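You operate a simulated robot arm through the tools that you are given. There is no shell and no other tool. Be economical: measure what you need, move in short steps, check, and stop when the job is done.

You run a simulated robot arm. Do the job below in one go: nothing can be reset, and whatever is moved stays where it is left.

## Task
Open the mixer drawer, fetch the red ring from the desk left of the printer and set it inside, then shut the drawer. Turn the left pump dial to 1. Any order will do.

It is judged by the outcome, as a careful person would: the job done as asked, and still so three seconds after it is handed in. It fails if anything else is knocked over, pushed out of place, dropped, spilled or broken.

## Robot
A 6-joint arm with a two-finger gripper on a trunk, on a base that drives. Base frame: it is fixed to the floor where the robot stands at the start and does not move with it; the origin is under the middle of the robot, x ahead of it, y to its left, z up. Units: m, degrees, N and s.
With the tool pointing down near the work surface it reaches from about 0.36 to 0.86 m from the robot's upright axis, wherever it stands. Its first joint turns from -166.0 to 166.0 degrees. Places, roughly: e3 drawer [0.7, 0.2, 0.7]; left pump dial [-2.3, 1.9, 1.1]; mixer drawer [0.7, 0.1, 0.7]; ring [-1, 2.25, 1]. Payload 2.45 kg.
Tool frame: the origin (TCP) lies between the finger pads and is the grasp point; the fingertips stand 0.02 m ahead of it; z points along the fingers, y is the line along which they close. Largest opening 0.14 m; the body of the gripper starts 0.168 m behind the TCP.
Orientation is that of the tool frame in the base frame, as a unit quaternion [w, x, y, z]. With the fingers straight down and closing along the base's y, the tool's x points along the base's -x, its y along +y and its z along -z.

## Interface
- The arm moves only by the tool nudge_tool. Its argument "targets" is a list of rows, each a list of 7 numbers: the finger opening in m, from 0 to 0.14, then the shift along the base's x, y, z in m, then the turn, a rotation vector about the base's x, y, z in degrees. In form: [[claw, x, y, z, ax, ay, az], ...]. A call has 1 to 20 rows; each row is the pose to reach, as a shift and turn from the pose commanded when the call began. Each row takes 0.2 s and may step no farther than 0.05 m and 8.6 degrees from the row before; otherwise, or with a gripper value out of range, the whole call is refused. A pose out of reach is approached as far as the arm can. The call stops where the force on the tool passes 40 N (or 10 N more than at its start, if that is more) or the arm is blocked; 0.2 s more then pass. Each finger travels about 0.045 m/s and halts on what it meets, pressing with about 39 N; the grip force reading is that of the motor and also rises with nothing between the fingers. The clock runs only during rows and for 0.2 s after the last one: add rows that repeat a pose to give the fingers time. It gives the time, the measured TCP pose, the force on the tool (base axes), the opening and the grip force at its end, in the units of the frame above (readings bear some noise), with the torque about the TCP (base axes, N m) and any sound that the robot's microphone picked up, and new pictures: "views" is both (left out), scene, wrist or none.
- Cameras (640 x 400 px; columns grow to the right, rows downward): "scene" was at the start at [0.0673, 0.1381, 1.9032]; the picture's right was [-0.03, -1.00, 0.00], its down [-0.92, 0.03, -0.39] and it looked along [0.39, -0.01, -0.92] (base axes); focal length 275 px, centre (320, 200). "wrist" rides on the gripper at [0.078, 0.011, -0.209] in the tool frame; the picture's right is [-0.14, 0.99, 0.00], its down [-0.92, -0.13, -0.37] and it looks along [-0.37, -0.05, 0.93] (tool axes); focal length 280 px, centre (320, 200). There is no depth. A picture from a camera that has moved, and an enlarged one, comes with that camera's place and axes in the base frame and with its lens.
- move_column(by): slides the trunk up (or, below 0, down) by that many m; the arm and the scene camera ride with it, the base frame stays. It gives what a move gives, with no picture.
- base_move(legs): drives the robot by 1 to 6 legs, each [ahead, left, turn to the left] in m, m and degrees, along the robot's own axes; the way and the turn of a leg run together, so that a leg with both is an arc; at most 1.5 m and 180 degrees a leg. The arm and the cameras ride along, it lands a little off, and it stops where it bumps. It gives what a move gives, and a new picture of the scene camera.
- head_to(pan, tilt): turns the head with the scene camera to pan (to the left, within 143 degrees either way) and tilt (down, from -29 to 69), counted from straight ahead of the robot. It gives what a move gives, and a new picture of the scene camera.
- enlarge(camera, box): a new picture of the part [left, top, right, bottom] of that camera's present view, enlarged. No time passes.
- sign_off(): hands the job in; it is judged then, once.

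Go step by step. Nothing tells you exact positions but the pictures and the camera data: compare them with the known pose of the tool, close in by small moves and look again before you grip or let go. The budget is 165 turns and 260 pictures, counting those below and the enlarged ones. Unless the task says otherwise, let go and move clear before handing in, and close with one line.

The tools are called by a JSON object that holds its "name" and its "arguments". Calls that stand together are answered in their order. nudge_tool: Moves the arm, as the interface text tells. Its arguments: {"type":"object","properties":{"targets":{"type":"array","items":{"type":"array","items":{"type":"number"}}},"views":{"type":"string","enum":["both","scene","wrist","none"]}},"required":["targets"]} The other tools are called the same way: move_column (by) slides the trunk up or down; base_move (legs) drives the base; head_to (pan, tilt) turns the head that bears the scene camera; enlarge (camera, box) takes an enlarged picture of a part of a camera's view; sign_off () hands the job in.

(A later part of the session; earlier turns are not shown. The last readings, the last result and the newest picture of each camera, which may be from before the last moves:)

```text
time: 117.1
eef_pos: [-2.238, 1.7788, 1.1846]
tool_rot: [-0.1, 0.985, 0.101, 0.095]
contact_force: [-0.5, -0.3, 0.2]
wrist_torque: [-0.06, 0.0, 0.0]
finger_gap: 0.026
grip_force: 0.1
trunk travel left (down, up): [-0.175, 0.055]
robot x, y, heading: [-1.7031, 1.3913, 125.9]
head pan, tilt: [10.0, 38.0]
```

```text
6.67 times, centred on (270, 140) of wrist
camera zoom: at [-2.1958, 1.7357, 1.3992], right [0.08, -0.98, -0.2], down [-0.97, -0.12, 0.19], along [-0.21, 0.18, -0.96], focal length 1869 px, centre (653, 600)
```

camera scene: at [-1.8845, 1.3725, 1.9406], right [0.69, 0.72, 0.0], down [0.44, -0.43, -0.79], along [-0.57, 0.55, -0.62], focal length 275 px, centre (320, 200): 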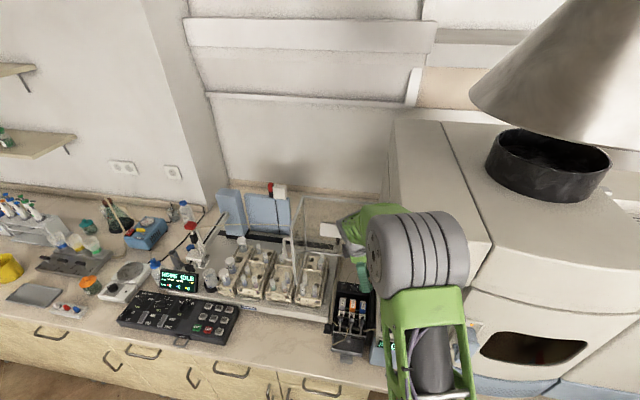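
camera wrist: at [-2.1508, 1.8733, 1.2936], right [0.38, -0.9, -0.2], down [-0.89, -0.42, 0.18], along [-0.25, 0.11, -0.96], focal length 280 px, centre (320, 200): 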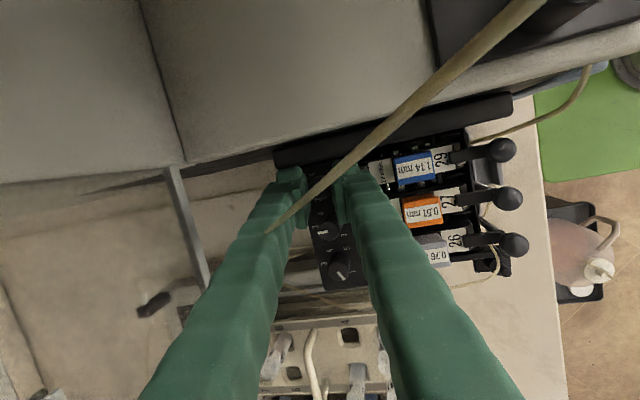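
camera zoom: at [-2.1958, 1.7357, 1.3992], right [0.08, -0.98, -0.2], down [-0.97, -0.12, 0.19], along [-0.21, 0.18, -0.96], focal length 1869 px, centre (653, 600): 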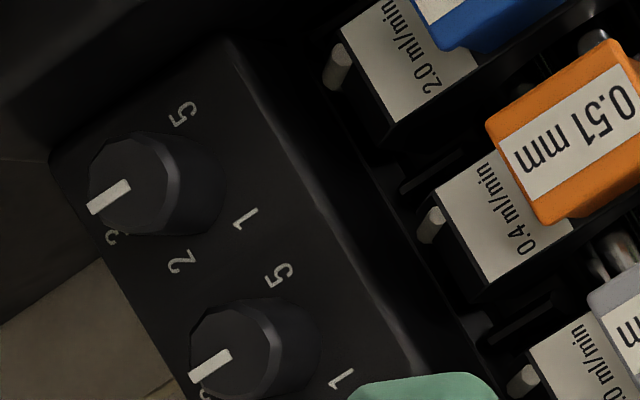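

{"name": "nudge_tool", "arguments": {"targets": [[0.026, -0.01, 0.01, -0.005, -0.3, 6.0, 0], [0.026, -0.018, 0.025, -0.0156, -0.61, 11.98, 0], [0.026, -0.018, 0.025, -0.0156, -0.61, 11.98, 0]], "views": "none"}}

{"name": "enlarge", "arguments": {"camera": "wrist", "box": [240, 80, 330, 180]}}

{"name": "enlarge", "arguments": {"camera": "wrist", "box": [270, 120, 320, 170]}}

```text
time: 117.9
eef_pos: [-2.2564, 1.8007, 1.1687]
tool_rot: [-0.105, 0.99, 0.091, -0.009]
contact_force: [0.4, -0.4, -0.2]
wrist_torque: [0.03, -0.02, 0.0]
finger_gap: 0.0261
grip_force: 0.0
trunk travel left (down, up): [-0.175, 0.055]
robot x, y, heading: [-1.6994, 1.3895, 126.1]
head pan, tilt: [10.0, 38.0]
```

```text
4.00 times, centred on (285, 130) of wrist
camera zoom: at [-2.17, 1.7613, 1.3706], right [0.04, -0.98, -0.21], down [-0.91, -0.12, 0.39], along [-0.4, 0.17, -0.9], focal length 1122 px, centre (460, 480)
```

zoom: 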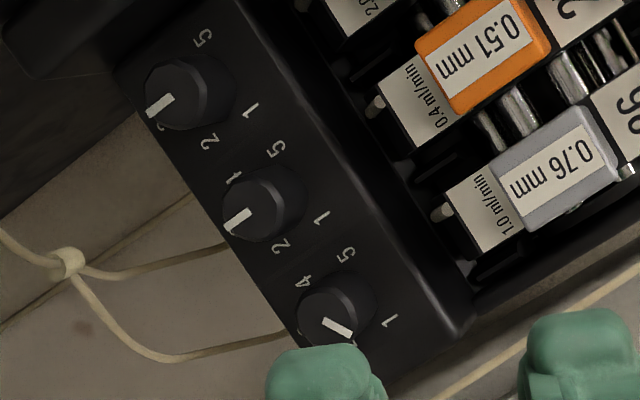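

```text
8.00 times, centred on (295, 145) of wrist
camera zoom: at [-2.17, 1.7613, 1.3706], right [0.04, -0.98, -0.21], down [-0.91, -0.12, 0.39], along [-0.4, 0.17, -0.9], focal length 2243 px, centre (520, 640)
```

zoom: 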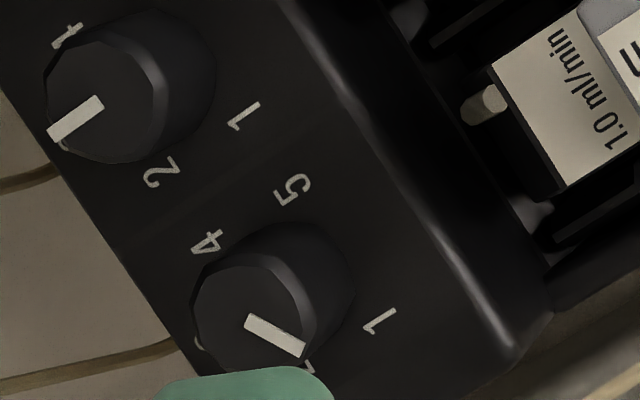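

Left pointer is about 4–5° short of 1. One more small correction with the same proven grip.

{"name": "nudge_tool", "arguments": {"targets": [[0.028, -0.002, 0.03, -0.015, 0, 0, 0], [0.028, -0.0039, 0.0583, -0.045, 0, 0, 0], [0.028, -0.0039, 0.0583, -0.0637, 0, 0, 0], [0.028, -0.0039, 0.0583, -0.0637, 0, 0, 0], [0.028, -0.0039, 0.0583, -0.0757, 0, 0, 0], [0.028, -0.0039, 0.0583, -0.0857, 0, 0, 0], [0.028, -0.0039, 0.0583, -0.0917, 0, 0, 0], [0.014, -0.0039, 0.0583, -0.0917, 0, 0, 0], [0.005, -0.0039, 0.0583, -0.0917, 0, 0, 0], [0.005, -0.0039, 0.0583, -0.0917, 0, 0, 0], [0.005, -0.0037, 0.0584, -0.0917, 0, 0, 2.5], [0.005, -0.0036, 0.0584, -0.0917, 0, 0, 5], [0.005, -0.0036, 0.0584, -0.0917, 0, 0, 5]], "views": "wrist"}}

{"name": "enlarge", "arguments": {"camera": "wrist", "box": [260, 130, 380, 230]}}

```text
time: 120.7
eef_pos: [-2.2591, 1.8582, 1.0775]
tool_rot: [-0.104, 0.985, 0.135, -0.014]
contact_force: [-0.7, -9.9, -2.8]
wrist_torque: [-0.57, 0.31, -0.14]
finger_gap: 0.0181
grip_force: 43.9
trunk travel left (down, up): [-0.175, 0.055]
robot x, y, heading: [-1.7047, 1.3901, 126.0]
head pan, tilt: [10.0, 38.0]
camera wrist: at [-2.1703, 1.8264, 1.279], right [0.13, -0.97, -0.21], down [-0.9, -0.2, 0.39], along [-0.42, 0.14, -0.9], focal length 280 px, centre (320, 200)
```

wrist: 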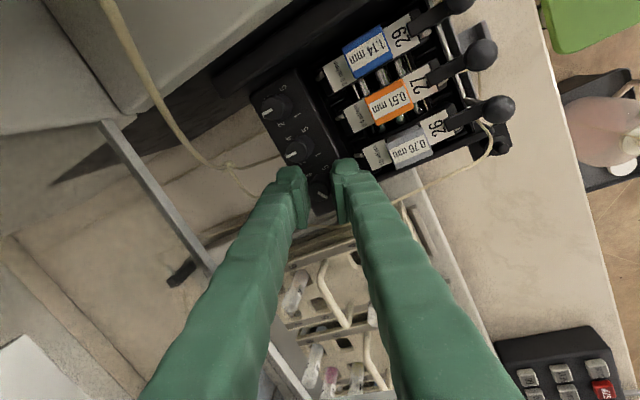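

```text
4.00 times, centred on (320, 180) of wrist
camera zoom: at [-2.1703, 1.8264, 1.279], right [0.13, -0.97, -0.21], down [-0.9, -0.2, 0.39], along [-0.42, 0.14, -0.9], focal length 1122 px, centre (320, 280)
```

zoom: 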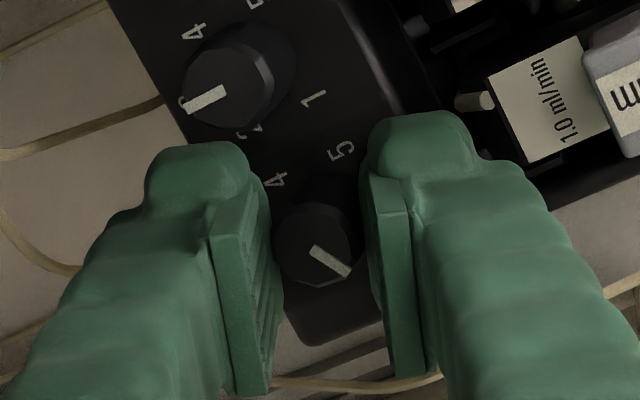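

Compared with the middle pointer, the left one is now 120° round, i.e. at 1. Releasing, lifting and backing away.

{"name": "nudge_tool", "arguments": {"targets": [[0.028, 0, 0, 0, 0, 0, 0], [0.028, 0, 0, 0, 0, 0, 0], [0.028, 0, 0, 0.012, 0, 0, 0], [0.028, 0, 0, 0.03, 0, 0, 0], [0.028, 0.003, -0.02, 0.06, 0, 0, 0], [0.028, 0.006, -0.058, 0.092, 0, 0, 0], [0.028, 0.006, -0.058, 0.092, 0, 0, -5]], "views": "none"}}

{"name": "enlarge", "arguments": {"camera": "wrist", "box": [240, 80, 330, 180]}}

```text
time: 122.3
eef_pos: [-2.2538, 1.8009, 1.1717]
tool_rot: [-0.104, 0.99, 0.09, -0.009]
contact_force: [-0.4, 0.3, -0.3]
wrist_torque: [-0.03, 0.0, -0.02]
finger_gap: 0.0279
grip_force: 0.0
trunk travel left (down, up): [-0.175, 0.055]
robot x, y, heading: [-1.7019, 1.385, 126.0]
head pan, tilt: [10.0, 38.0]
```

```text
4.00 times, centred on (285, 130) of wrist
camera zoom: at [-2.1688, 1.7612, 1.3719], right [0.04, -0.98, -0.21], down [-0.92, -0.12, 0.38], along [-0.4, 0.17, -0.9], focal length 1122 px, centre (460, 480)
```

zoom: 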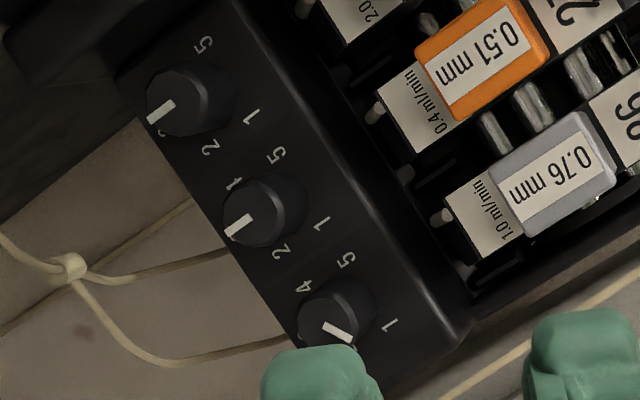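

{"name": "enlarge", "arguments": {"camera": "wrist", "box": [270, 120, 320, 170]}}

{"name": "enlarge", "arguments": {"camera": "wrist", "box": [310, 150, 335, 170]}}

```text
8.00 times, centred on (295, 145) of wrist
camera zoom: at [-2.1688, 1.7612, 1.3719], right [0.04, -0.98, -0.21], down [-0.92, -0.12, 0.38], along [-0.4, 0.17, -0.9], focal length 2243 px, centre (520, 640)
```

zoom: 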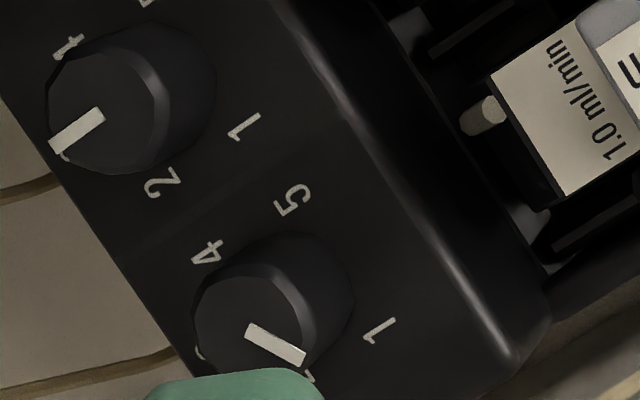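

```text
16.00 times, centred on (322, 160) of wrist
camera zoom: at [-2.1688, 1.7612, 1.3719], right [0.04, -0.98, -0.21], down [-0.92, -0.12, 0.38], along [-0.4, 0.17, -0.9], focal length 4486 px, centre (280, 840)
```

zoom: 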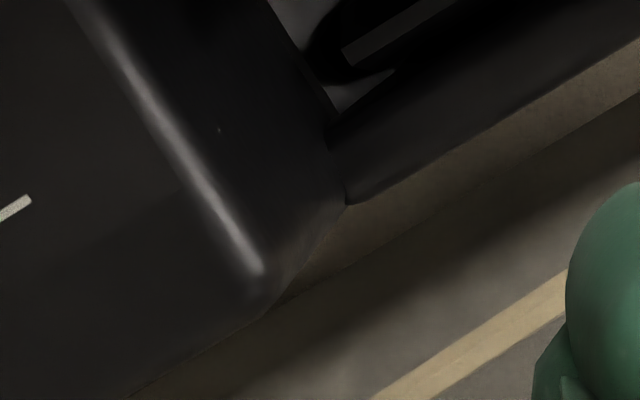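

The left dial now reads 1, with the other two at 3. Next the ring: retract, straighten the tool, back away and turn toward the desk corner.

{"name": "nudge_tool", "arguments": {"targets": [[0.04, 0.012, -0.04, 0.02, 0, 0, 0], [0.05, 0.025, -0.08, 0.05, 0, 0, 0], [0.06, 0.035, -0.11, 0.08, -5.9, -1.1, 0], [0.08, 0.04, -0.12, 0.1, -11.8, -2.27, 0]], "views": "none"}}

{"name": "base_move", "arguments": {"legs": [[-0.75, 0, 0], [0, 0, -90]]}}

{"name": "head_to", "arguments": {"pan": 15, "tilt": 45}}

```text
refused: row 2 steps farther than a row can; nothing moved
```

```text
time: 130.1
eef_pos: [-0.8724, 1.3492, 1.1718]
tool_rot: [-0.083, 0.782, -0.614, 0.067]
contact_force: [0.3, -0.2, 0.6]
wrist_torque: [-0.01, -0.01, -0.01]
finger_gap: 0.028
grip_force: 0.1
trunk travel left (down, up): [-0.175, 0.055]
robot x, y, heading: [-1.2554, 0.7793, 39.1]
head pan, tilt: [10.0, 38.0]
camera scene: at [-1.2796, 0.9555, 1.9406], right [0.76, -0.65, 0.0], down [-0.4, -0.47, -0.79], along [0.51, 0.6, -0.62], focal length 275 px, centre (320, 200)
```

scene: 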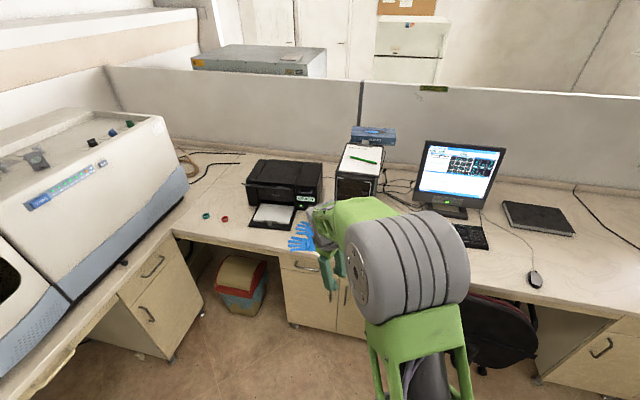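

```text
time: 130.8
eef_pos: [-0.8734, 1.3504, 1.1709]
tool_rot: [-0.083, 0.782, -0.614, 0.066]
contact_force: [0.3, -0.1, -0.1]
wrist_torque: [-0.04, 0.06, -0.01]
finger_gap: 0.0279
grip_force: 0.1
trunk travel left (down, up): [-0.175, 0.055]
robot x, y, heading: [-1.2543, 0.7758, 38.7]
head pan, tilt: [15.0, 45.0]
camera scene: at [-1.2886, 0.9562, 1.9304], right [0.81, -0.58, 0.0], down [-0.41, -0.57, -0.71], along [0.41, 0.57, -0.71], focal length 275 px, centre (320, 200)
```

scene: 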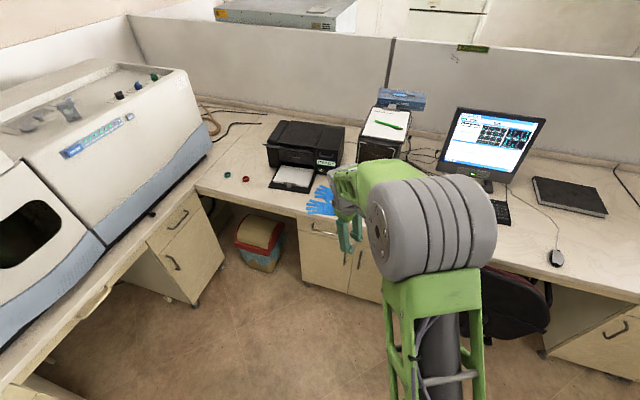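

The printer and both rings are in view; red ring is near (-0.917, 2.185, 0.89). I'll straighten the tool and drive in front of the desk corner.

{"name": "nudge_tool", "arguments": {"targets": [[0.05, 0, 0, 0.0, -1.42, 5.94, 0], [0.06, 0, 0, 0.0, -2.83, 11.87, 0]], "views": "none"}}

{"name": "base_move", "arguments": {"legs": [[0.04, 0.763, 0], [0.44, 0, -2.8]]}}

{"name": "head_to", "arguments": {"pan": 10, "tilt": 60}}

```text
time: 131.3
eef_pos: [-0.8719, 1.35, 1.1701]
tool_rot: [0.001, 0.786, -0.618, -0.001]
contact_force: [0.6, -0.2, 0.4]
wrist_torque: [-0.01, 0.01, 0.01]
finger_gap: 0.0601
grip_force: 0.1
trunk travel left (down, up): [-0.175, 0.055]
robot x, y, heading: [-1.2541, 0.779, 39.1]
head pan, tilt: [15.0, 45.0]
```

```text
time: 140.7
eef_pos: [-0.9604, 2.2207, 1.1691]
tool_rot: [0.002, 0.773, -0.634, 0.0]
contact_force: [0.3, 0.5, 0.2]
wrist_torque: [-0.02, 0.05, 0.0]
finger_gap: 0.0602
grip_force: 0.1
trunk travel left (down, up): [-0.175, 0.055]
robot x, y, heading: [-1.3652, 1.6641, 36.7]
head pan, tilt: [15.0, 45.0]
camera scene: at [-1.3925, 1.8444, 1.9303], right [0.79, -0.62, 0.0], down [-0.44, -0.56, -0.71], along [0.44, 0.56, -0.71], focal length 275 px, centre (320, 200)
```

scene: 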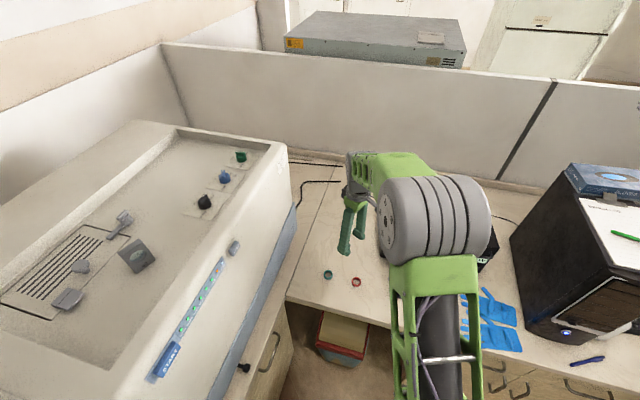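

```text
time: 141.5
eef_pos: [-0.9606, 2.22, 1.1707]
tool_rot: [0.0, 0.774, -0.634, 0.0]
contact_force: [-1.1, -0.5, -0.1]
wrist_torque: [0.0, 0.03, -0.01]
finger_gap: 0.06
grip_force: 0.1
trunk travel left (down, up): [-0.175, 0.055]
robot x, y, heading: [-1.367, 1.6624, 36.7]
head pan, tilt: [10.0, 60.0]
camera scene: at [-1.3979, 1.8286, 1.9109], right [0.73, -0.68, 0.0], down [-0.59, -0.63, -0.5], along [0.34, 0.37, -0.87], focal length 275 px, centre (320, 200)
```

scene: 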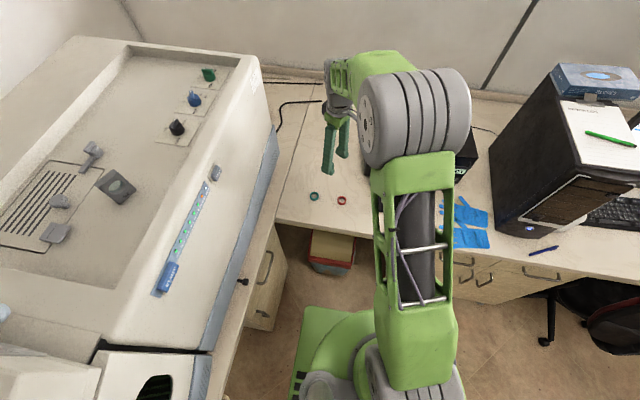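

{"name": "nudge_tool", "arguments": {"targets": [[0.06, 0.012, -0.01, -0.04, 0, 0, 0], [0.06, 0.024, -0.02, -0.08, 0, 0, 0], [0.06, 0.035, -0.03, -0.12, 0, 0, 0]], "views": "wrist"}}

{"name": "enlarge", "arguments": {"camera": "wrist", "box": [240, 110, 400, 230]}}

```text
time: 142.3
eef_pos: [-0.9238, 2.1911, 1.0518]
tool_rot: [0.0, 0.773, -0.634, 0.0]
contact_force: [0.8, -0.5, 0.4]
wrist_torque: [0.01, 0.05, 0.0]
finger_gap: 0.0599
grip_force: 0.1
trunk travel left (down, up): [-0.175, 0.055]
robot x, y, heading: [-1.3663, 1.6629, 36.7]
head pan, tilt: [10.0, 60.0]
camera wrist: at [-0.9194, 2.1119, 1.2594], right [-1.0, -0.06, 0.0], down [-0.05, 0.93, 0.37], along [-0.02, 0.37, -0.93], focal length 280 px, centre (320, 200)
```

wrist: 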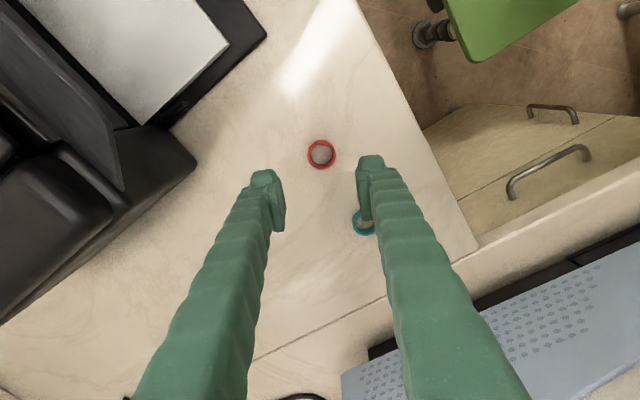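

```text
3.33 times, centred on (320, 170) of wrist
camera zoom: at [-0.9194, 2.1119, 1.2594], right [-1.0, -0.06, 0.0], down [-0.05, 0.93, 0.37], along [-0.02, 0.37, -0.93], focal length 935 px, centre (320, 300)
```

zoom: 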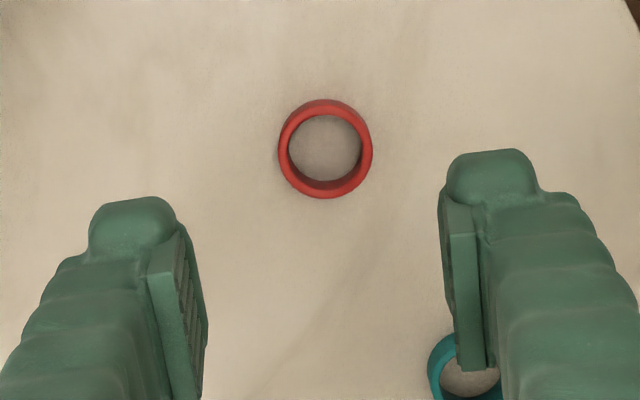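

{"name": "nudge_tool", "arguments": {"targets": [[0.06, -0.003, 0.0044, -0.04, 0, 0, 0], [0.06, -0.003, 0.0044, -0.08, 0, 0, 0], [0.06, -0.003, 0.0044, -0.115, 0, 0, 0]], "views": "wrist"}}

{"name": "enlarge", "arguments": {"camera": "wrist", "box": [240, 110, 400, 230]}}

```text
time: 143.1
eef_pos: [-0.9265, 2.195, 0.9356]
tool_rot: [0.001, 0.773, -0.634, -0.001]
contact_force: [0.2, -0.2, -0.4]
wrist_torque: [-0.03, 0.03, 0.02]
finger_gap: 0.0599
grip_force: 0.2
trunk travel left (down, up): [-0.175, 0.055]
robot x, y, heading: [-1.3652, 1.6617, 36.9]
head pan, tilt: [10.0, 60.0]
camera wrist: at [-0.9225, 2.1156, 1.1429], right [-1.0, -0.06, 0.0], down [-0.05, 0.93, 0.37], along [-0.02, 0.37, -0.93], focal length 280 px, centre (320, 200)
```

wrist: 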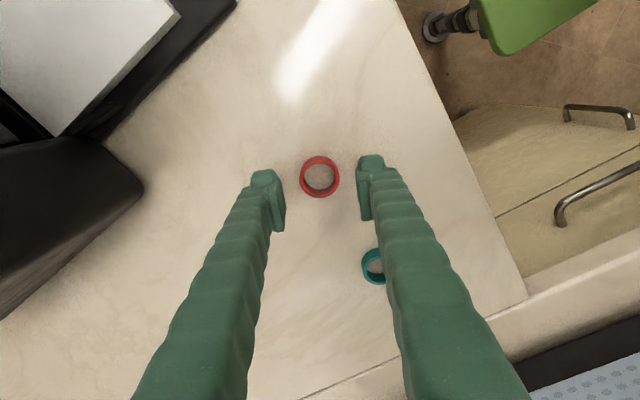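

```text
3.33 times, centred on (320, 170) of wrist
camera zoom: at [-0.9225, 2.1156, 1.1429], right [-1.0, -0.06, 0.0], down [-0.05, 0.93, 0.37], along [-0.02, 0.37, -0.93], focal length 935 px, centre (320, 300)
```

zoom: 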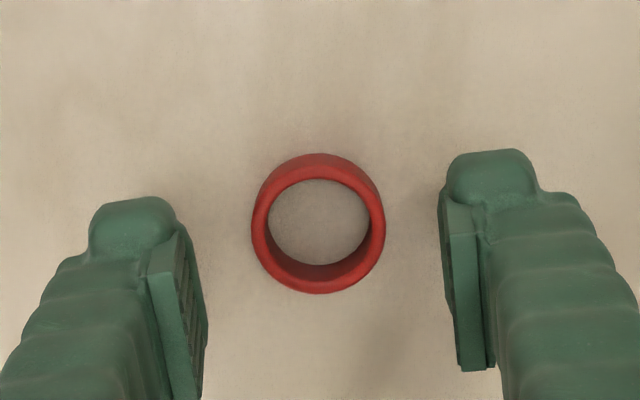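

{"name": "nudge_tool", "arguments": {"targets": [[0.06, 0, -0.001, -0.012, 0, 0, 0], [0.06, 0, -0.001, -0.022, 0, 0, 0], [0.06, 0, -0.001, -0.029, 0, 0, 0], [0.06, 0, -0.001, -0.034, 0, 0, 0]], "views": "wrist"}}

{"name": "enlarge", "arguments": {"camera": "wrist", "box": [240, 110, 400, 230]}}

```text
time: 144.1
eef_pos: [-0.927, 2.1923, 0.9016]
tool_rot: [0.0, 0.773, -0.634, 0.0]
contact_force: [-1.0, 0.3, 0.1]
wrist_torque: [0.0, 0.01, -0.01]
finger_gap: 0.0601
grip_force: 0.0
trunk travel left (down, up): [-0.175, 0.055]
robot x, y, heading: [-1.3658, 1.6646, 36.7]
head pan, tilt: [10.0, 60.0]
camera wrist: at [-0.9235, 2.1142, 1.1095], right [-1.0, -0.06, 0.0], down [-0.05, 0.93, 0.37], along [-0.02, 0.37, -0.93], focal length 280 px, centre (320, 200)
```

wrist: 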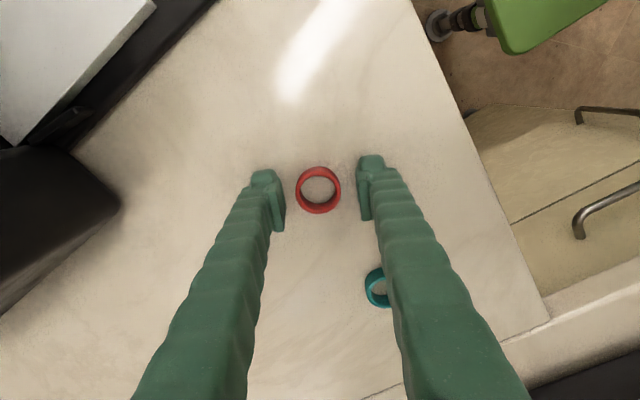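

```text
3.33 times, centred on (320, 170) of wrist
camera zoom: at [-0.9235, 2.1142, 1.1095], right [-1.0, -0.06, 0.0], down [-0.05, 0.93, 0.37], along [-0.02, 0.37, -0.93], focal length 935 px, centre (320, 300)
```

zoom: 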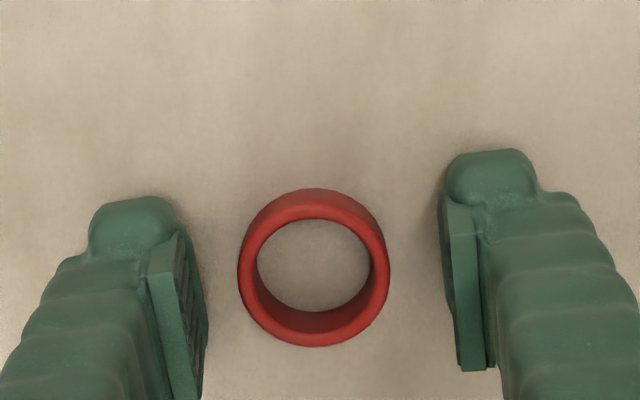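

{"name": "nudge_tool", "arguments": {"targets": [[0.06, 0, 0.001, -0.004, 0, 0, 0], [0.06, 0, 0.001, -0.008, 0, 0, 0], [0.045, 0, 0.001, -0.008, 0, 0, 0], [0.02, 0, 0.001, -0.008, 0, 0, 0], [0.02, 0, 0.001, -0.008, 0, 0, 0], [0.02, 0, 0.001, -0.008, 0, 0, 0]], "views": "wrist"}}

{"name": "enlarge", "arguments": {"camera": "wrist", "box": [240, 110, 400, 230]}}

```text
time: 144.8
eef_pos: [-0.9285, 2.1937, 0.8998]
tool_rot: [0.0, 0.773, -0.634, -0.001]
contact_force: [-18.4, -4.7, 27.7]
wrist_torque: [-0.76, 2.16, -0.11]
finger_gap: 0.0546
grip_force: 16.9
trunk travel left (down, up): [-0.175, 0.055]
robot x, y, heading: [-1.3685, 1.66, 36.7]
head pan, tilt: [10.0, 60.0]
stopped in row 3: the force on the tool passed its limit at 42 N (the readings are from after the stop); the commanded pose is now the measured one
camera wrist: at [-0.9249, 2.1144, 1.1073], right [-1.0, -0.06, 0.0], down [-0.05, 0.93, 0.37], along [-0.02, 0.37, -0.93], focal length 280 px, centre (320, 200)
```

wrist: 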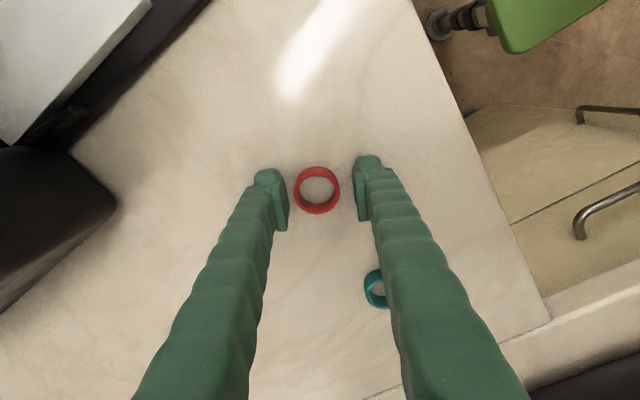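

```text
3.33 times, centred on (320, 170) of wrist
camera zoom: at [-0.9249, 2.1144, 1.1073], right [-1.0, -0.06, 0.0], down [-0.05, 0.93, 0.37], along [-0.02, 0.37, -0.93], focal length 935 px, centre (320, 300)
```

zoom: 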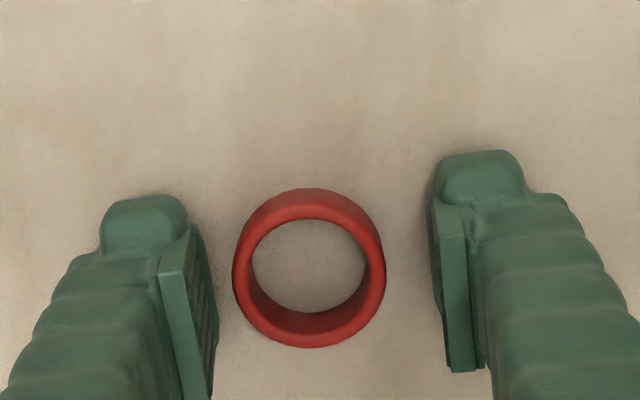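

Tips are touching the desk (surface about 0.879). I'll raise 3 mm and close on the ring.

{"name": "nudge_tool", "arguments": {"targets": [[0.055, 0, 0, 0.002, 0, 0, 0], [0.055, 0, 0, 0.003, 0, 0, 0], [0.045, 0, 0, 0.003, 0, 0, 0], [0.035, 0, 0, 0.003, 0, 0, 0], [0.02, 0, 0, 0.003, 0, 0, 0], [0.02, 0, 0, 0.003, 0, 0, 0], [0.02, 0, 0, 0.003, 0, 0, 0]], "views": "wrist"}}

{"name": "enlarge", "arguments": {"camera": "wrist", "box": [240, 110, 400, 230]}}

```text
time: 146.4
eef_pos: [-0.9259, 2.1949, 0.9004]
tool_rot: [-0.002, 0.773, -0.634, 0.0]
contact_force: [-1.7, 1.0, 6.6]
wrist_torque: [0.0, 0.15, -0.05]
finger_gap: 0.0333
grip_force: 38.5
trunk travel left (down, up): [-0.175, 0.055]
robot x, y, heading: [-1.3679, 1.6596, 36.9]
head pan, tilt: [10.0, 60.0]
camera wrist: at [-0.9229, 2.1156, 1.1077], right [-1.0, -0.06, 0.0], down [-0.06, 0.93, 0.37], along [-0.02, 0.37, -0.93], focal length 280 px, centre (320, 200)
```

wrist: 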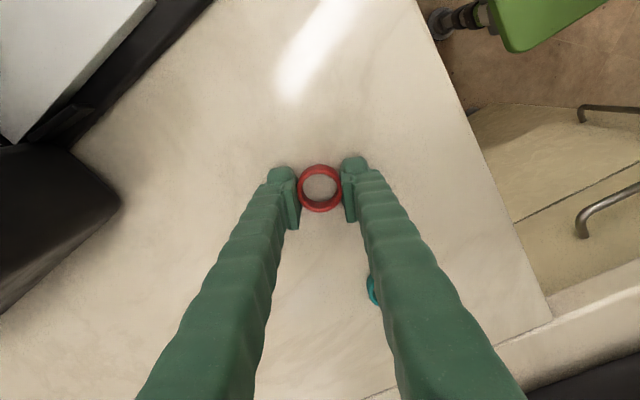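

```text
3.33 times, centred on (320, 170) of wrist
camera zoom: at [-0.9229, 2.1156, 1.1077], right [-1.0, -0.06, 0.0], down [-0.06, 0.93, 0.37], along [-0.02, 0.37, -0.93], focal length 935 px, centre (320, 300)
```

zoom: 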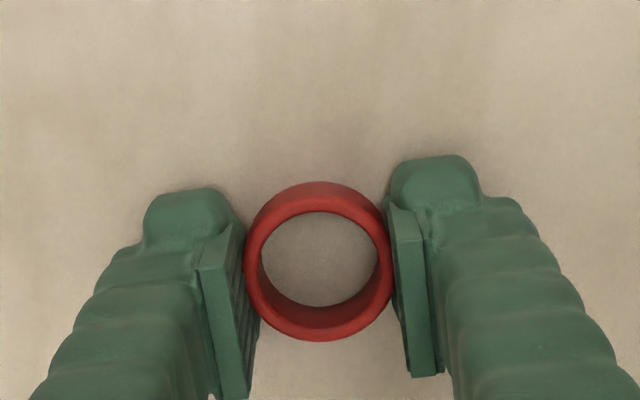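

{"name": "nudge_tool", "arguments": {"targets": [[0.02, 0, 0, 0.01, 0, 0, 0], [0.02, 0, 0, 0.04, 0, 0, 0], [0.02, 0, 0, 0.08, 0, 0, 0], [0.02, 0, 0, 0.12, 0, 0, 0], [0.02, 0, 0, 0.17, 0, 0, 0], [0.02, 0, 0, 0.22, 0, 0, 0], [0.02, -0.03, -0.03, 0.25, 0, 0, 0]]}}

```text
refused: row 7 steps farther than a row can; nothing moved
```

{"name": "nudge_tool", "arguments": {"targets": [[0.02, 0, 0, 0.01, 0, 0, 0], [0.02, 0, 0, 0.04, 0, 0, 0], [0.02, 0, 0, 0.08, 0, 0, 0], [0.02, 0, 0, 0.12, 0, 0, 0], [0.02, 0, 0, 0.165, 0, 0, 0], [0.02, 0, 0, 0.21, 0, 0, 0], [0.02, 0, 0, 0.25, 0, 0, 0]]}}

```text
time: 148.0
eef_pos: [-0.9248, 2.1944, 1.1504]
tool_rot: [-0.002, 0.773, -0.634, 0.0]
contact_force: [0.8, -0.7, 0.7]
wrist_torque: [0.02, -0.03, 0.02]
finger_gap: 0.0333
grip_force: 38.9
trunk travel left (down, up): [-0.175, 0.055]
robot x, y, heading: [-1.3645, 1.6622, 36.7]
head pan, tilt: [10.0, 60.0]
camera scene: at [-1.3985, 1.8277, 1.9109], right [0.73, -0.68, 0.0], down [-0.59, -0.63, -0.5], along [0.34, 0.37, -0.87], focal length 275 px, centre (320, 200)
camera wrist: at [-0.9213, 2.115, 1.3581], right [-1.0, -0.06, 0.0], down [-0.05, 0.93, 0.37], along [-0.02, 0.37, -0.93], focal length 280 px, centre (320, 200)
```

scene: 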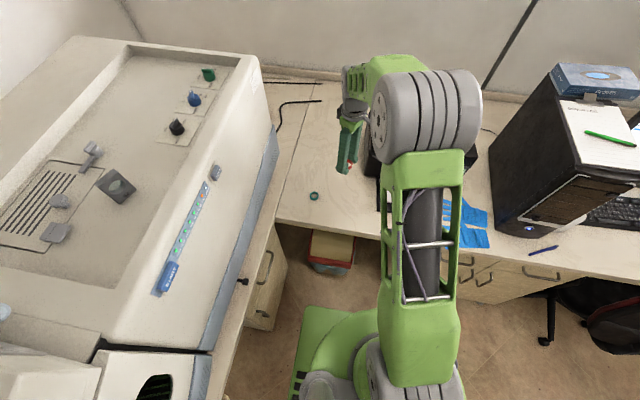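
wrist: 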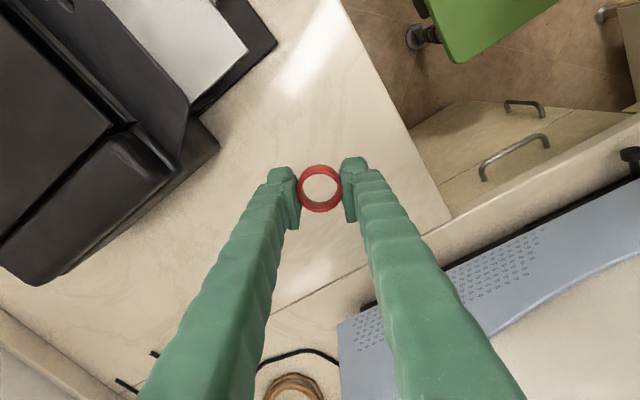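

The ring is held. I'll back off from the desk and drive sideways back to the open drawer.

{"name": "base_move", "arguments": {"legs": [[-0.62, 0, -0.8], [0, -1.2, 0], [0, -1.2, 0]]}}

{"name": "head_to", "arguments": {"pan": 0, "tilt": 55}}

```text
time: 151.1
eef_pos: [-1.3536, 1.8662, 1.1476]
tool_rot: [0.0, 0.768, -0.641, -0.001]
contact_force: [1.2, 0.7, -0.4]
wrist_torque: [-0.12, 0.1, -0.01]
finger_gap: 0.0329
grip_force: 39.3
trunk travel left (down, up): [-0.175, 0.055]
robot x, y, heading: [-1.8057, 1.3396, 36.0]
head pan, tilt: [10.0, 60.0]
stopped in leg 1: the robot was blocked; the commanded pose is now the measured one
camera scene: at [-1.8315, 1.5086, 1.9105], right [0.72, -0.7, 0.0], down [-0.6, -0.62, -0.5], along [0.35, 0.36, -0.87], focal length 275 px, centre (320, 200)
```

scene: 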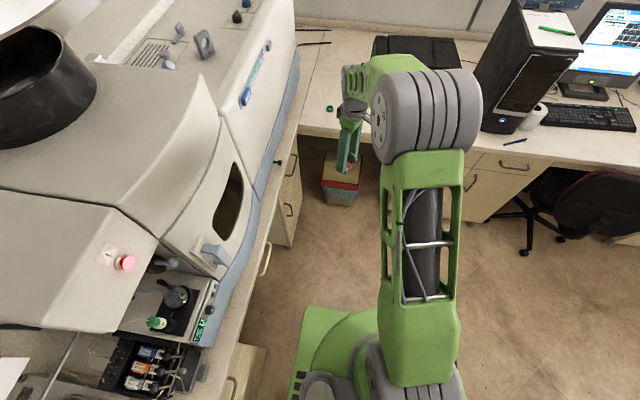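

```text
time: 151.8
eef_pos: [-1.3537, 1.8653, 1.1511]
tool_rot: [-0.001, 0.768, -0.641, 0.0]
contact_force: [0.1, 0.8, -0.5]
wrist_torque: [-0.02, 0.01, 0.02]
finger_gap: 0.0333
grip_force: 38.6
trunk travel left (down, up): [-0.175, 0.055]
robot x, y, heading: [-1.8039, 1.34, 35.8]
head pan, tilt: [0.0, 55.0]
camera scene: at [-1.8222, 1.5009, 1.9168], right [0.59, -0.81, 0.0], down [-0.66, -0.48, -0.57], along [0.46, 0.34, -0.82], focal length 275 px, centre (320, 200)
```

scene: 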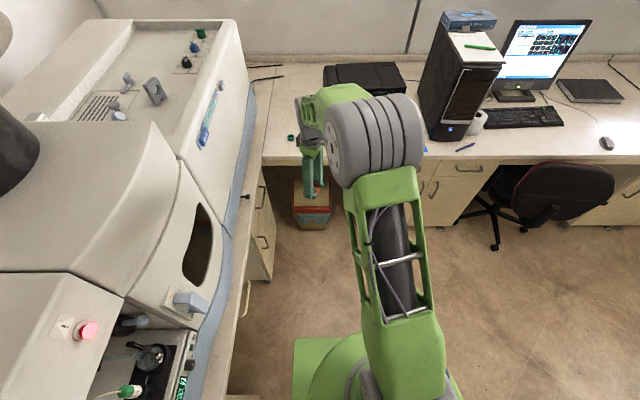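

The base bumped something behind — likely the stool. I'll ease forward and check it.

{"name": "base_move", "arguments": {"legs": [[0.12, 0, 0]]}}

{"name": "head_to", "arguments": {"pan": 140, "tilt": 60}}

```text
time: 153.0
eef_pos: [-1.2583, 1.9354, 1.1489]
tool_rot: [-0.001, 0.767, -0.641, 0.001]
contact_force: [0.6, 0.4, -0.3]
wrist_torque: [-0.02, 0.07, 0.02]
finger_gap: 0.0331
grip_force: 39.2
trunk travel left (down, up): [-0.175, 0.055]
robot x, y, heading: [-1.7084, 1.4091, 35.9]
head pan, tilt: [0.0, 55.0]
camera scene: at [-1.7241, 1.5716, 1.9168], right [0.59, -0.81, 0.0], down [-0.66, -0.48, -0.57], along [0.46, 0.33, -0.82], focal length 275 px, centre (320, 200)
```

scene: 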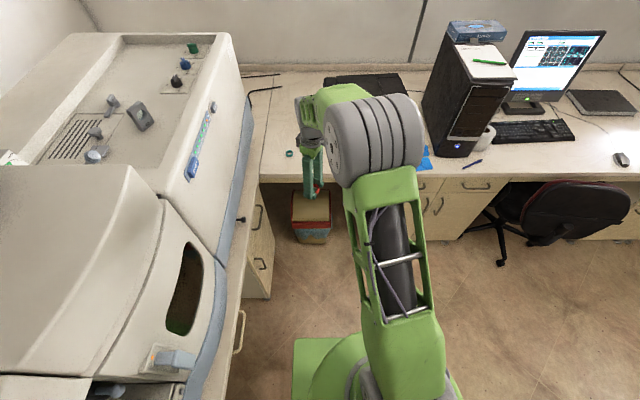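

```text
time: 155.3
eef_pos: [-1.2583, 1.9349, 1.1511]
tool_rot: [-0.001, 0.768, -0.641, 0.0]
contact_force: [0.0, 0.3, -0.3]
wrist_torque: [-0.03, -0.01, -0.02]
finger_gap: 0.0329
grip_force: 39.2
trunk travel left (down, up): [-0.175, 0.055]
robot x, y, heading: [-1.7118, 1.4081, 35.7]
head pan, tilt: [140.0, 60.0]
camera scene: at [-1.8508, 1.5329, 1.9109], right [0.07, 1.0, 0.0], down [0.86, -0.06, -0.5], along [-0.5, 0.04, -0.87], focal length 275 px, centre (320, 200)
```

scene: 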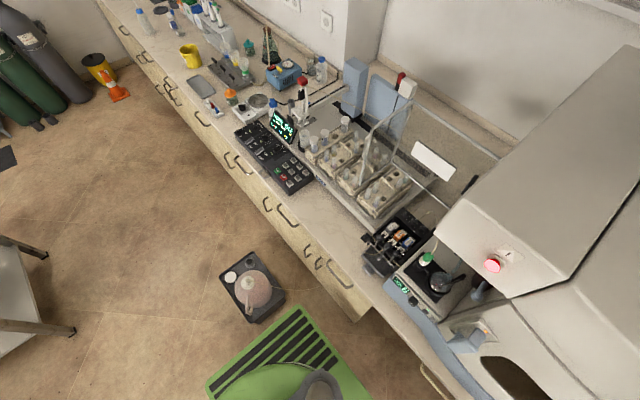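

The stool and jug are upright and where they were. Continuing sideways toward the drawer.

{"name": "base_move", "arguments": {"legs": [[0, -1.2, 0], [0, -1.2, 0]]}}

{"name": "head_to", "arguments": {"pan": 0, "tilt": 55}}

```text
time: 176.6
eef_pos: [0.1586, 0.0019, 1.1508]
tool_rot: [-0.001, 0.778, -0.628, -0.001]
contact_force: [0.5, -0.4, 0.7]
wrist_torque: [0.01, 0.0, 0.02]
finger_gap: 0.0306
grip_force: 38.7
trunk travel left (down, up): [-0.175, 0.055]
robot x, y, heading: [-0.2816, -0.5388, 37.8]
head pan, tilt: [140.0, 60.0]
camera scene: at [-0.4199, -0.4189, 1.9109], right [0.04, 1.0, 0.0], down [0.87, -0.04, -0.5], along [-0.5, 0.02, -0.87], focal length 275 px, centre (320, 200)
```

scene: 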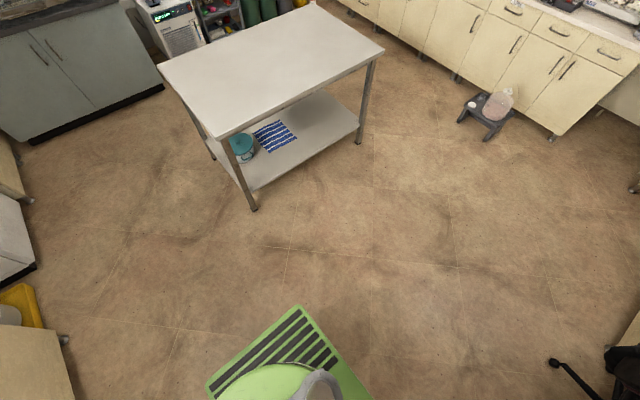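

```text
time: 178.8
eef_pos: [0.1586, 0.0008, 1.1511]
tool_rot: [-0.002, 0.778, -0.628, 0.0]
contact_force: [-1.3, 0.0, -0.4]
wrist_torque: [-0.01, -0.02, -0.04]
finger_gap: 0.0299
grip_force: 39.0
trunk travel left (down, up): [-0.175, 0.055]
robot x, y, heading: [-0.2784, -0.5382, 37.6]
head pan, tilt: [0.0, 55.0]
camera scene: at [-0.2963, -0.3775, 1.9169], right [0.61, -0.79, 0.0], down [-0.65, -0.5, -0.57], along [0.45, 0.35, -0.82], focal length 275 px, centre (320, 200)
```

scene: 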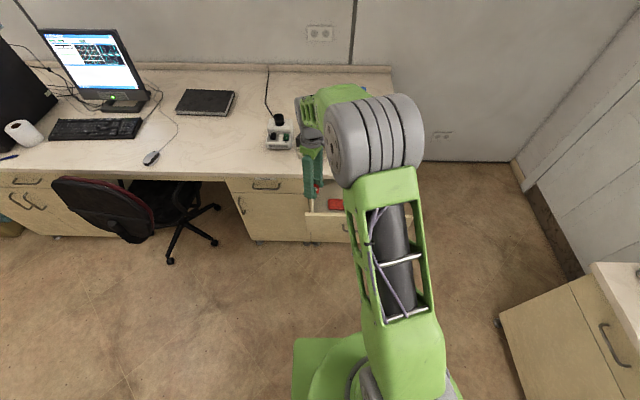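

{"name": "base_move", "arguments": {"legs": [[0.17, 0, -1.7]]}}

{"name": "nudge_tool", "arguments": {"targets": [[0.02, 0.02, -0.03, 0, 0, 0, 0], [0.02, 0.04, -0.06, 0, 0, 0, 0], [0.02, 0.06, -0.09, 0, 0, 0, 0], [0.02, 0.08, -0.12, 0, 0, 0, 0]]}}

```text
time: 180.3
eef_pos: [0.3107, 0.0909, 1.1505]
tool_rot: [-0.001, 0.769, -0.639, 0.0]
contact_force: [0.8, 0.0, -0.7]
wrist_torque: [-0.01, 0.07, -0.01]
finger_gap: 0.0297
grip_force: 39.3
trunk travel left (down, up): [-0.175, 0.055]
robot x, y, heading: [-0.1359, -0.4379, 35.9]
head pan, tilt: [0.0, 55.0]
camera scene: at [-0.1539, -0.2741, 1.9168], right [0.59, -0.81, 0.0], down [-0.66, -0.48, -0.57], along [0.46, 0.34, -0.82], focal length 275 px, centre (320, 200)
```

scene: 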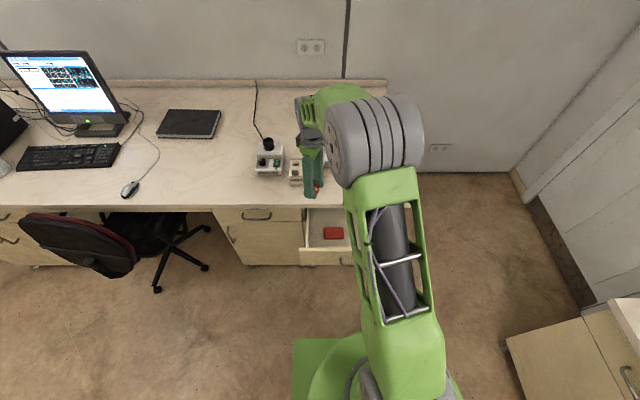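

```text
time: 181.3
eef_pos: [0.3903, -0.0288, 1.1515]
tool_rot: [-0.001, 0.769, -0.639, -0.001]
contact_force: [-0.5, -0.5, -0.1]
wrist_torque: [-0.01, 0.0, -0.04]
finger_gap: 0.0294
grip_force: 39.3
trunk travel left (down, up): [-0.175, 0.055]
robot x, y, heading: [-0.1377, -0.4375, 36.2]
head pan, tilt: [0.0, 55.0]
camera scene: at [-0.155, -0.2761, 1.917], right [0.59, -0.81, 0.0], down [-0.66, -0.48, -0.57], along [0.46, 0.34, -0.82], focal length 275 px, centre (320, 200)
camera wrist: at [0.3937, -0.1087, 1.3587], right [-1.0, -0.04, 0.0], down [-0.04, 0.93, 0.37], along [-0.01, 0.37, -0.93], focal length 280 px, centre (320, 200)
```

scene: 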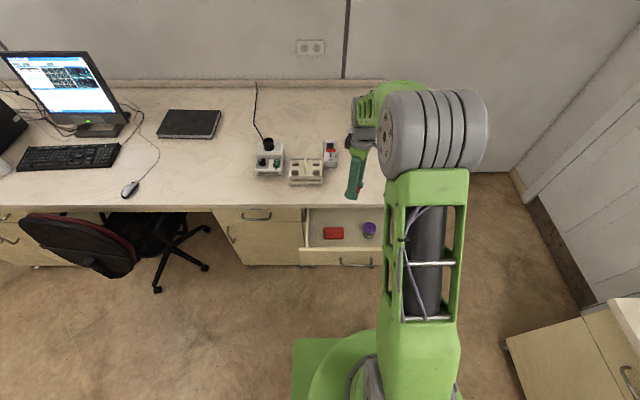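
wrist: 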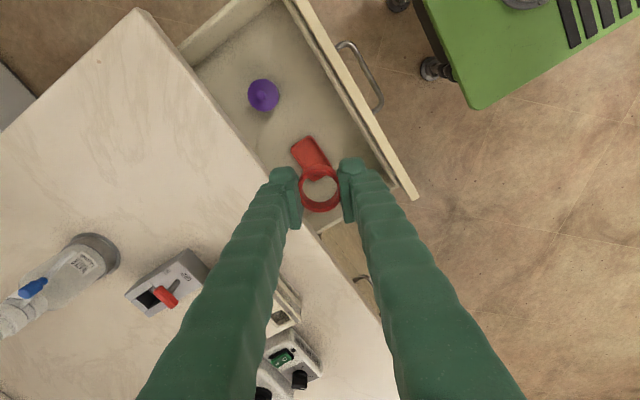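

Ring still held; the drawer's front-right area is free of the red and purple items. I'll move above that spot and lower part way.

{"name": "nudge_tool", "arguments": {"targets": [[0.02, 0.02, -0.037, 0, 0, 0, 0], [0.02, 0.04, -0.075, 0, 0, 0, 0], [0.02, 0.06, -0.112, -0.01, 0, 0, 0], [0.02, 0.079, -0.149, -0.03, 0, 0, 0], [0.02, 0.079, -0.149, -0.08, 0, 0, 0], [0.02, 0.079, -0.149, -0.13, 0, 0, 0], [0.02, 0.079, -0.149, -0.18, 0, 0, 0]]}}

```text
time: 182.9
eef_pos: [0.469, -0.1782, 0.9685]
tool_rot: [-0.001, 0.769, -0.64, 0.0]
contact_force: [-0.1, -0.1, 0.1]
wrist_torque: [-0.01, 0.04, -0.02]
finger_gap: 0.0293
grip_force: 39.2
trunk travel left (down, up): [-0.175, 0.055]
robot x, y, heading: [-0.1405, -0.4378, 36.3]
head pan, tilt: [0.0, 55.0]
camera scene: at [-0.1543, -0.2745, 1.9168], right [0.59, -0.81, 0.0], down [-0.66, -0.48, -0.57], along [0.46, 0.34, -0.82], focal length 275 px, centre (320, 200)
camera wrist: at [0.474, -0.2583, 1.1763], right [-1.0, -0.04, 0.0], down [-0.04, 0.93, 0.37], along [-0.01, 0.37, -0.93], focal length 280 px, centre (320, 200)
```

scene: 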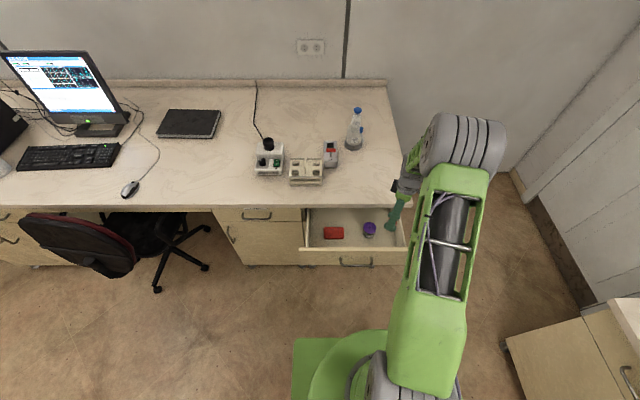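
wrist: 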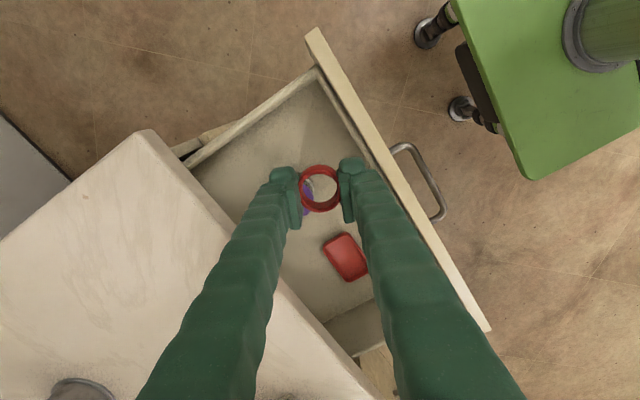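

{"name": "nudge_tool", "arguments": {"targets": [[0.02, 0.008, -0.012, -0.04, 0, 0, 0], [0.02, 0.008, -0.012, -0.08, 0, 0, 0], [0.02, 0.008, -0.012, -0.12, 0, 0, 0], [0.02, 0.008, -0.012, -0.16, 0, 0, 0], [0.02, 0.008, -0.012, -0.2, 0, 0, 0], [0.02, 0.008, -0.012, -0.21, 0, 0, 0]], "views": "wrist"}}

```text
time: 184.3
eef_pos: [0.4797, -0.1899, 0.7582]
tool_rot: [-0.002, 0.769, -0.639, -0.001]
contact_force: [-0.1, -1.1, 0.7]
wrist_torque: [-0.02, 0.02, -0.03]
finger_gap: 0.0292
grip_force: 39.0
trunk travel left (down, up): [-0.175, 0.055]
robot x, y, heading: [-0.1397, -0.434, 36.2]
head pan, tilt: [0.0, 55.0]
camera wrist: at [0.4808, -0.2695, 0.9665], right [-1.0, -0.04, 0.0], down [-0.04, 0.93, 0.37], along [-0.01, 0.37, -0.93], focal length 280 px, centre (320, 200)
```

wrist: 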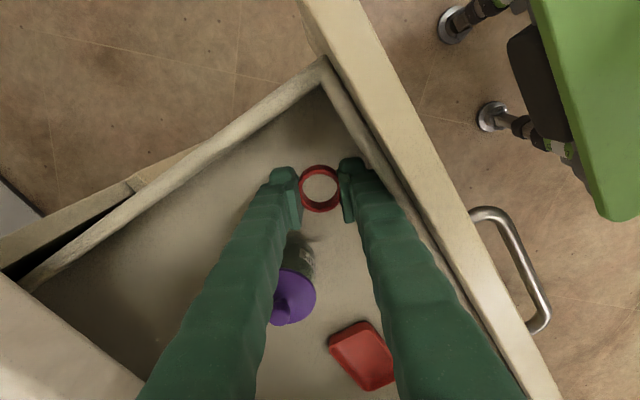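

{"name": "nudge_tool", "arguments": {"targets": [[0.02, 0.01, 0, -0.005, 0, 0, 0], [0.02, 0.01, 0, -0.012, 0, 0, 0], [0.02, 0.01, 0, -0.017, 0, 0, 0], [0.02, 0.01, 0, -0.021, 0, 0, 0]], "views": "wrist"}}

```text
time: 185.3
eef_pos: [0.4879, -0.1906, 0.739]
tool_rot: [-0.002, 0.769, -0.639, 0.0]
contact_force: [0.1, 0.6, -0.4]
wrist_torque: [-0.02, 0.01, -0.04]
finger_gap: 0.0292
grip_force: 38.6
trunk travel left (down, up): [-0.175, 0.055]
robot x, y, heading: [-0.1378, -0.4376, 35.8]
head pan, tilt: [0.0, 55.0]
camera wrist: at [0.4906, -0.2702, 0.9472], right [-1.0, -0.04, 0.0], down [-0.04, 0.93, 0.37], along [-0.01, 0.37, -0.93], focal length 280 px, centre (320, 200)
```

wrist: 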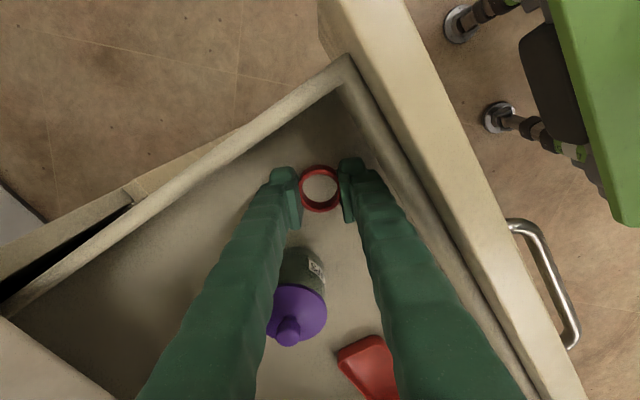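

{"name": "nudge_tool", "arguments": {"targets": [[0.02, 0, 0, -0.003, 0, 0, 0], [0.02, 0, 0, -0.006, 0, 0, 0], [0.02, 0, 0, -0.009, 0, 0, 0], [0.02, 0, 0, -0.012, 0, 0, 0], [0.02, 0, 0, -0.015, 0, 0, 0], [0.02, 0, 0, -0.018, 0, 0, 0], [0.02, 0, 0, -0.021, 0, 0, 0], [0.02, 0, 0, -0.024, 0, 0, 0]], "views": "wrist"}}

```text
time: 187.1
eef_pos: [0.4883, -0.1895, 0.7177]
tool_rot: [-0.004, 0.769, -0.64, 0.001]
contact_force: [-2.8, 3.9, 31.9]
wrist_torque: [-0.09, 0.56, -0.15]
finger_gap: 0.0291
grip_force: 38.9
trunk travel left (down, up): [-0.175, 0.055]
robot x, y, heading: [-0.1384, -0.4335, 36.1]
head pan, tilt: [0.0, 55.0]
camera wrist: at [0.4907, -0.2703, 0.9265], right [-1.0, -0.04, -0.01], down [-0.04, 0.93, 0.37], along [-0.01, 0.37, -0.93], focal length 280 px, centre (320, 200)
```

wrist: 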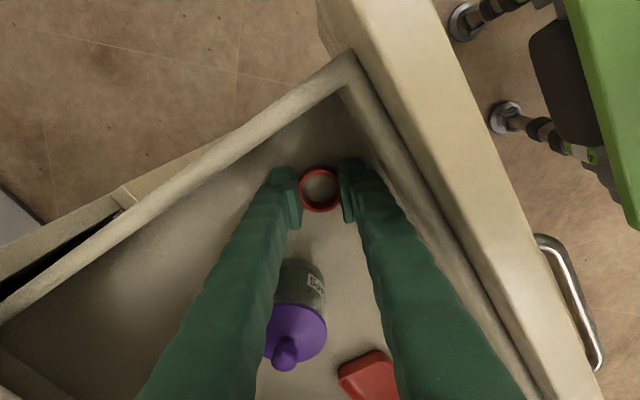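

The ring is on the drawer floor. I'll ease up slightly, open and lift away.

{"name": "nudge_tool", "arguments": {"targets": [[0.02, 0, 0, 0.002, 0, 0, 0], [0.035, 0, 0, 0.002, 0, 0, 0], [0.05, 0, 0, 0.002, 0, 0, 0], [0.055, 0, 0, 0.002, 0, 0, 0], [0.055, 0, 0, 0.01, 0, 0, 0], [0.055, 0, 0, 0.03, 0, 0, 0]], "views": "wrist"}}

```text
time: 188.5
eef_pos: [0.4873, -0.1923, 0.7455]
tool_rot: [0.0, 0.768, -0.64, 0.0]
contact_force: [-0.7, 0.0, -0.5]
wrist_torque: [0.02, -0.02, 0.03]
finger_gap: 0.0551
grip_force: 0.0
trunk travel left (down, up): [-0.175, 0.055]
robot x, y, heading: [-0.1411, -0.4341, 36.1]
head pan, tilt: [0.0, 55.0]
camera wrist: at [0.4904, -0.2712, 0.9522], right [-1.0, -0.04, 0.0], down [-0.04, 0.93, 0.37], along [-0.02, 0.37, -0.93], focal length 280 px, centre (320, 200)
```

wrist: 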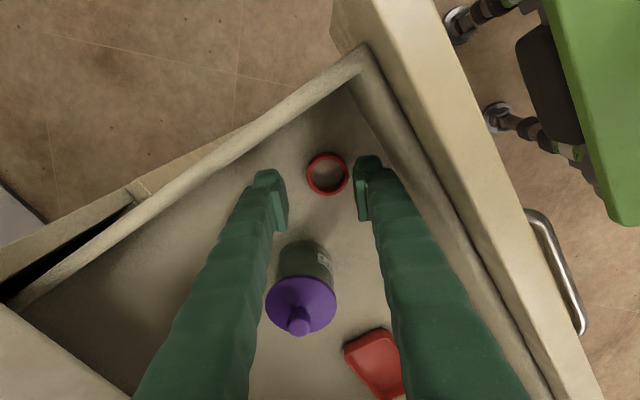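

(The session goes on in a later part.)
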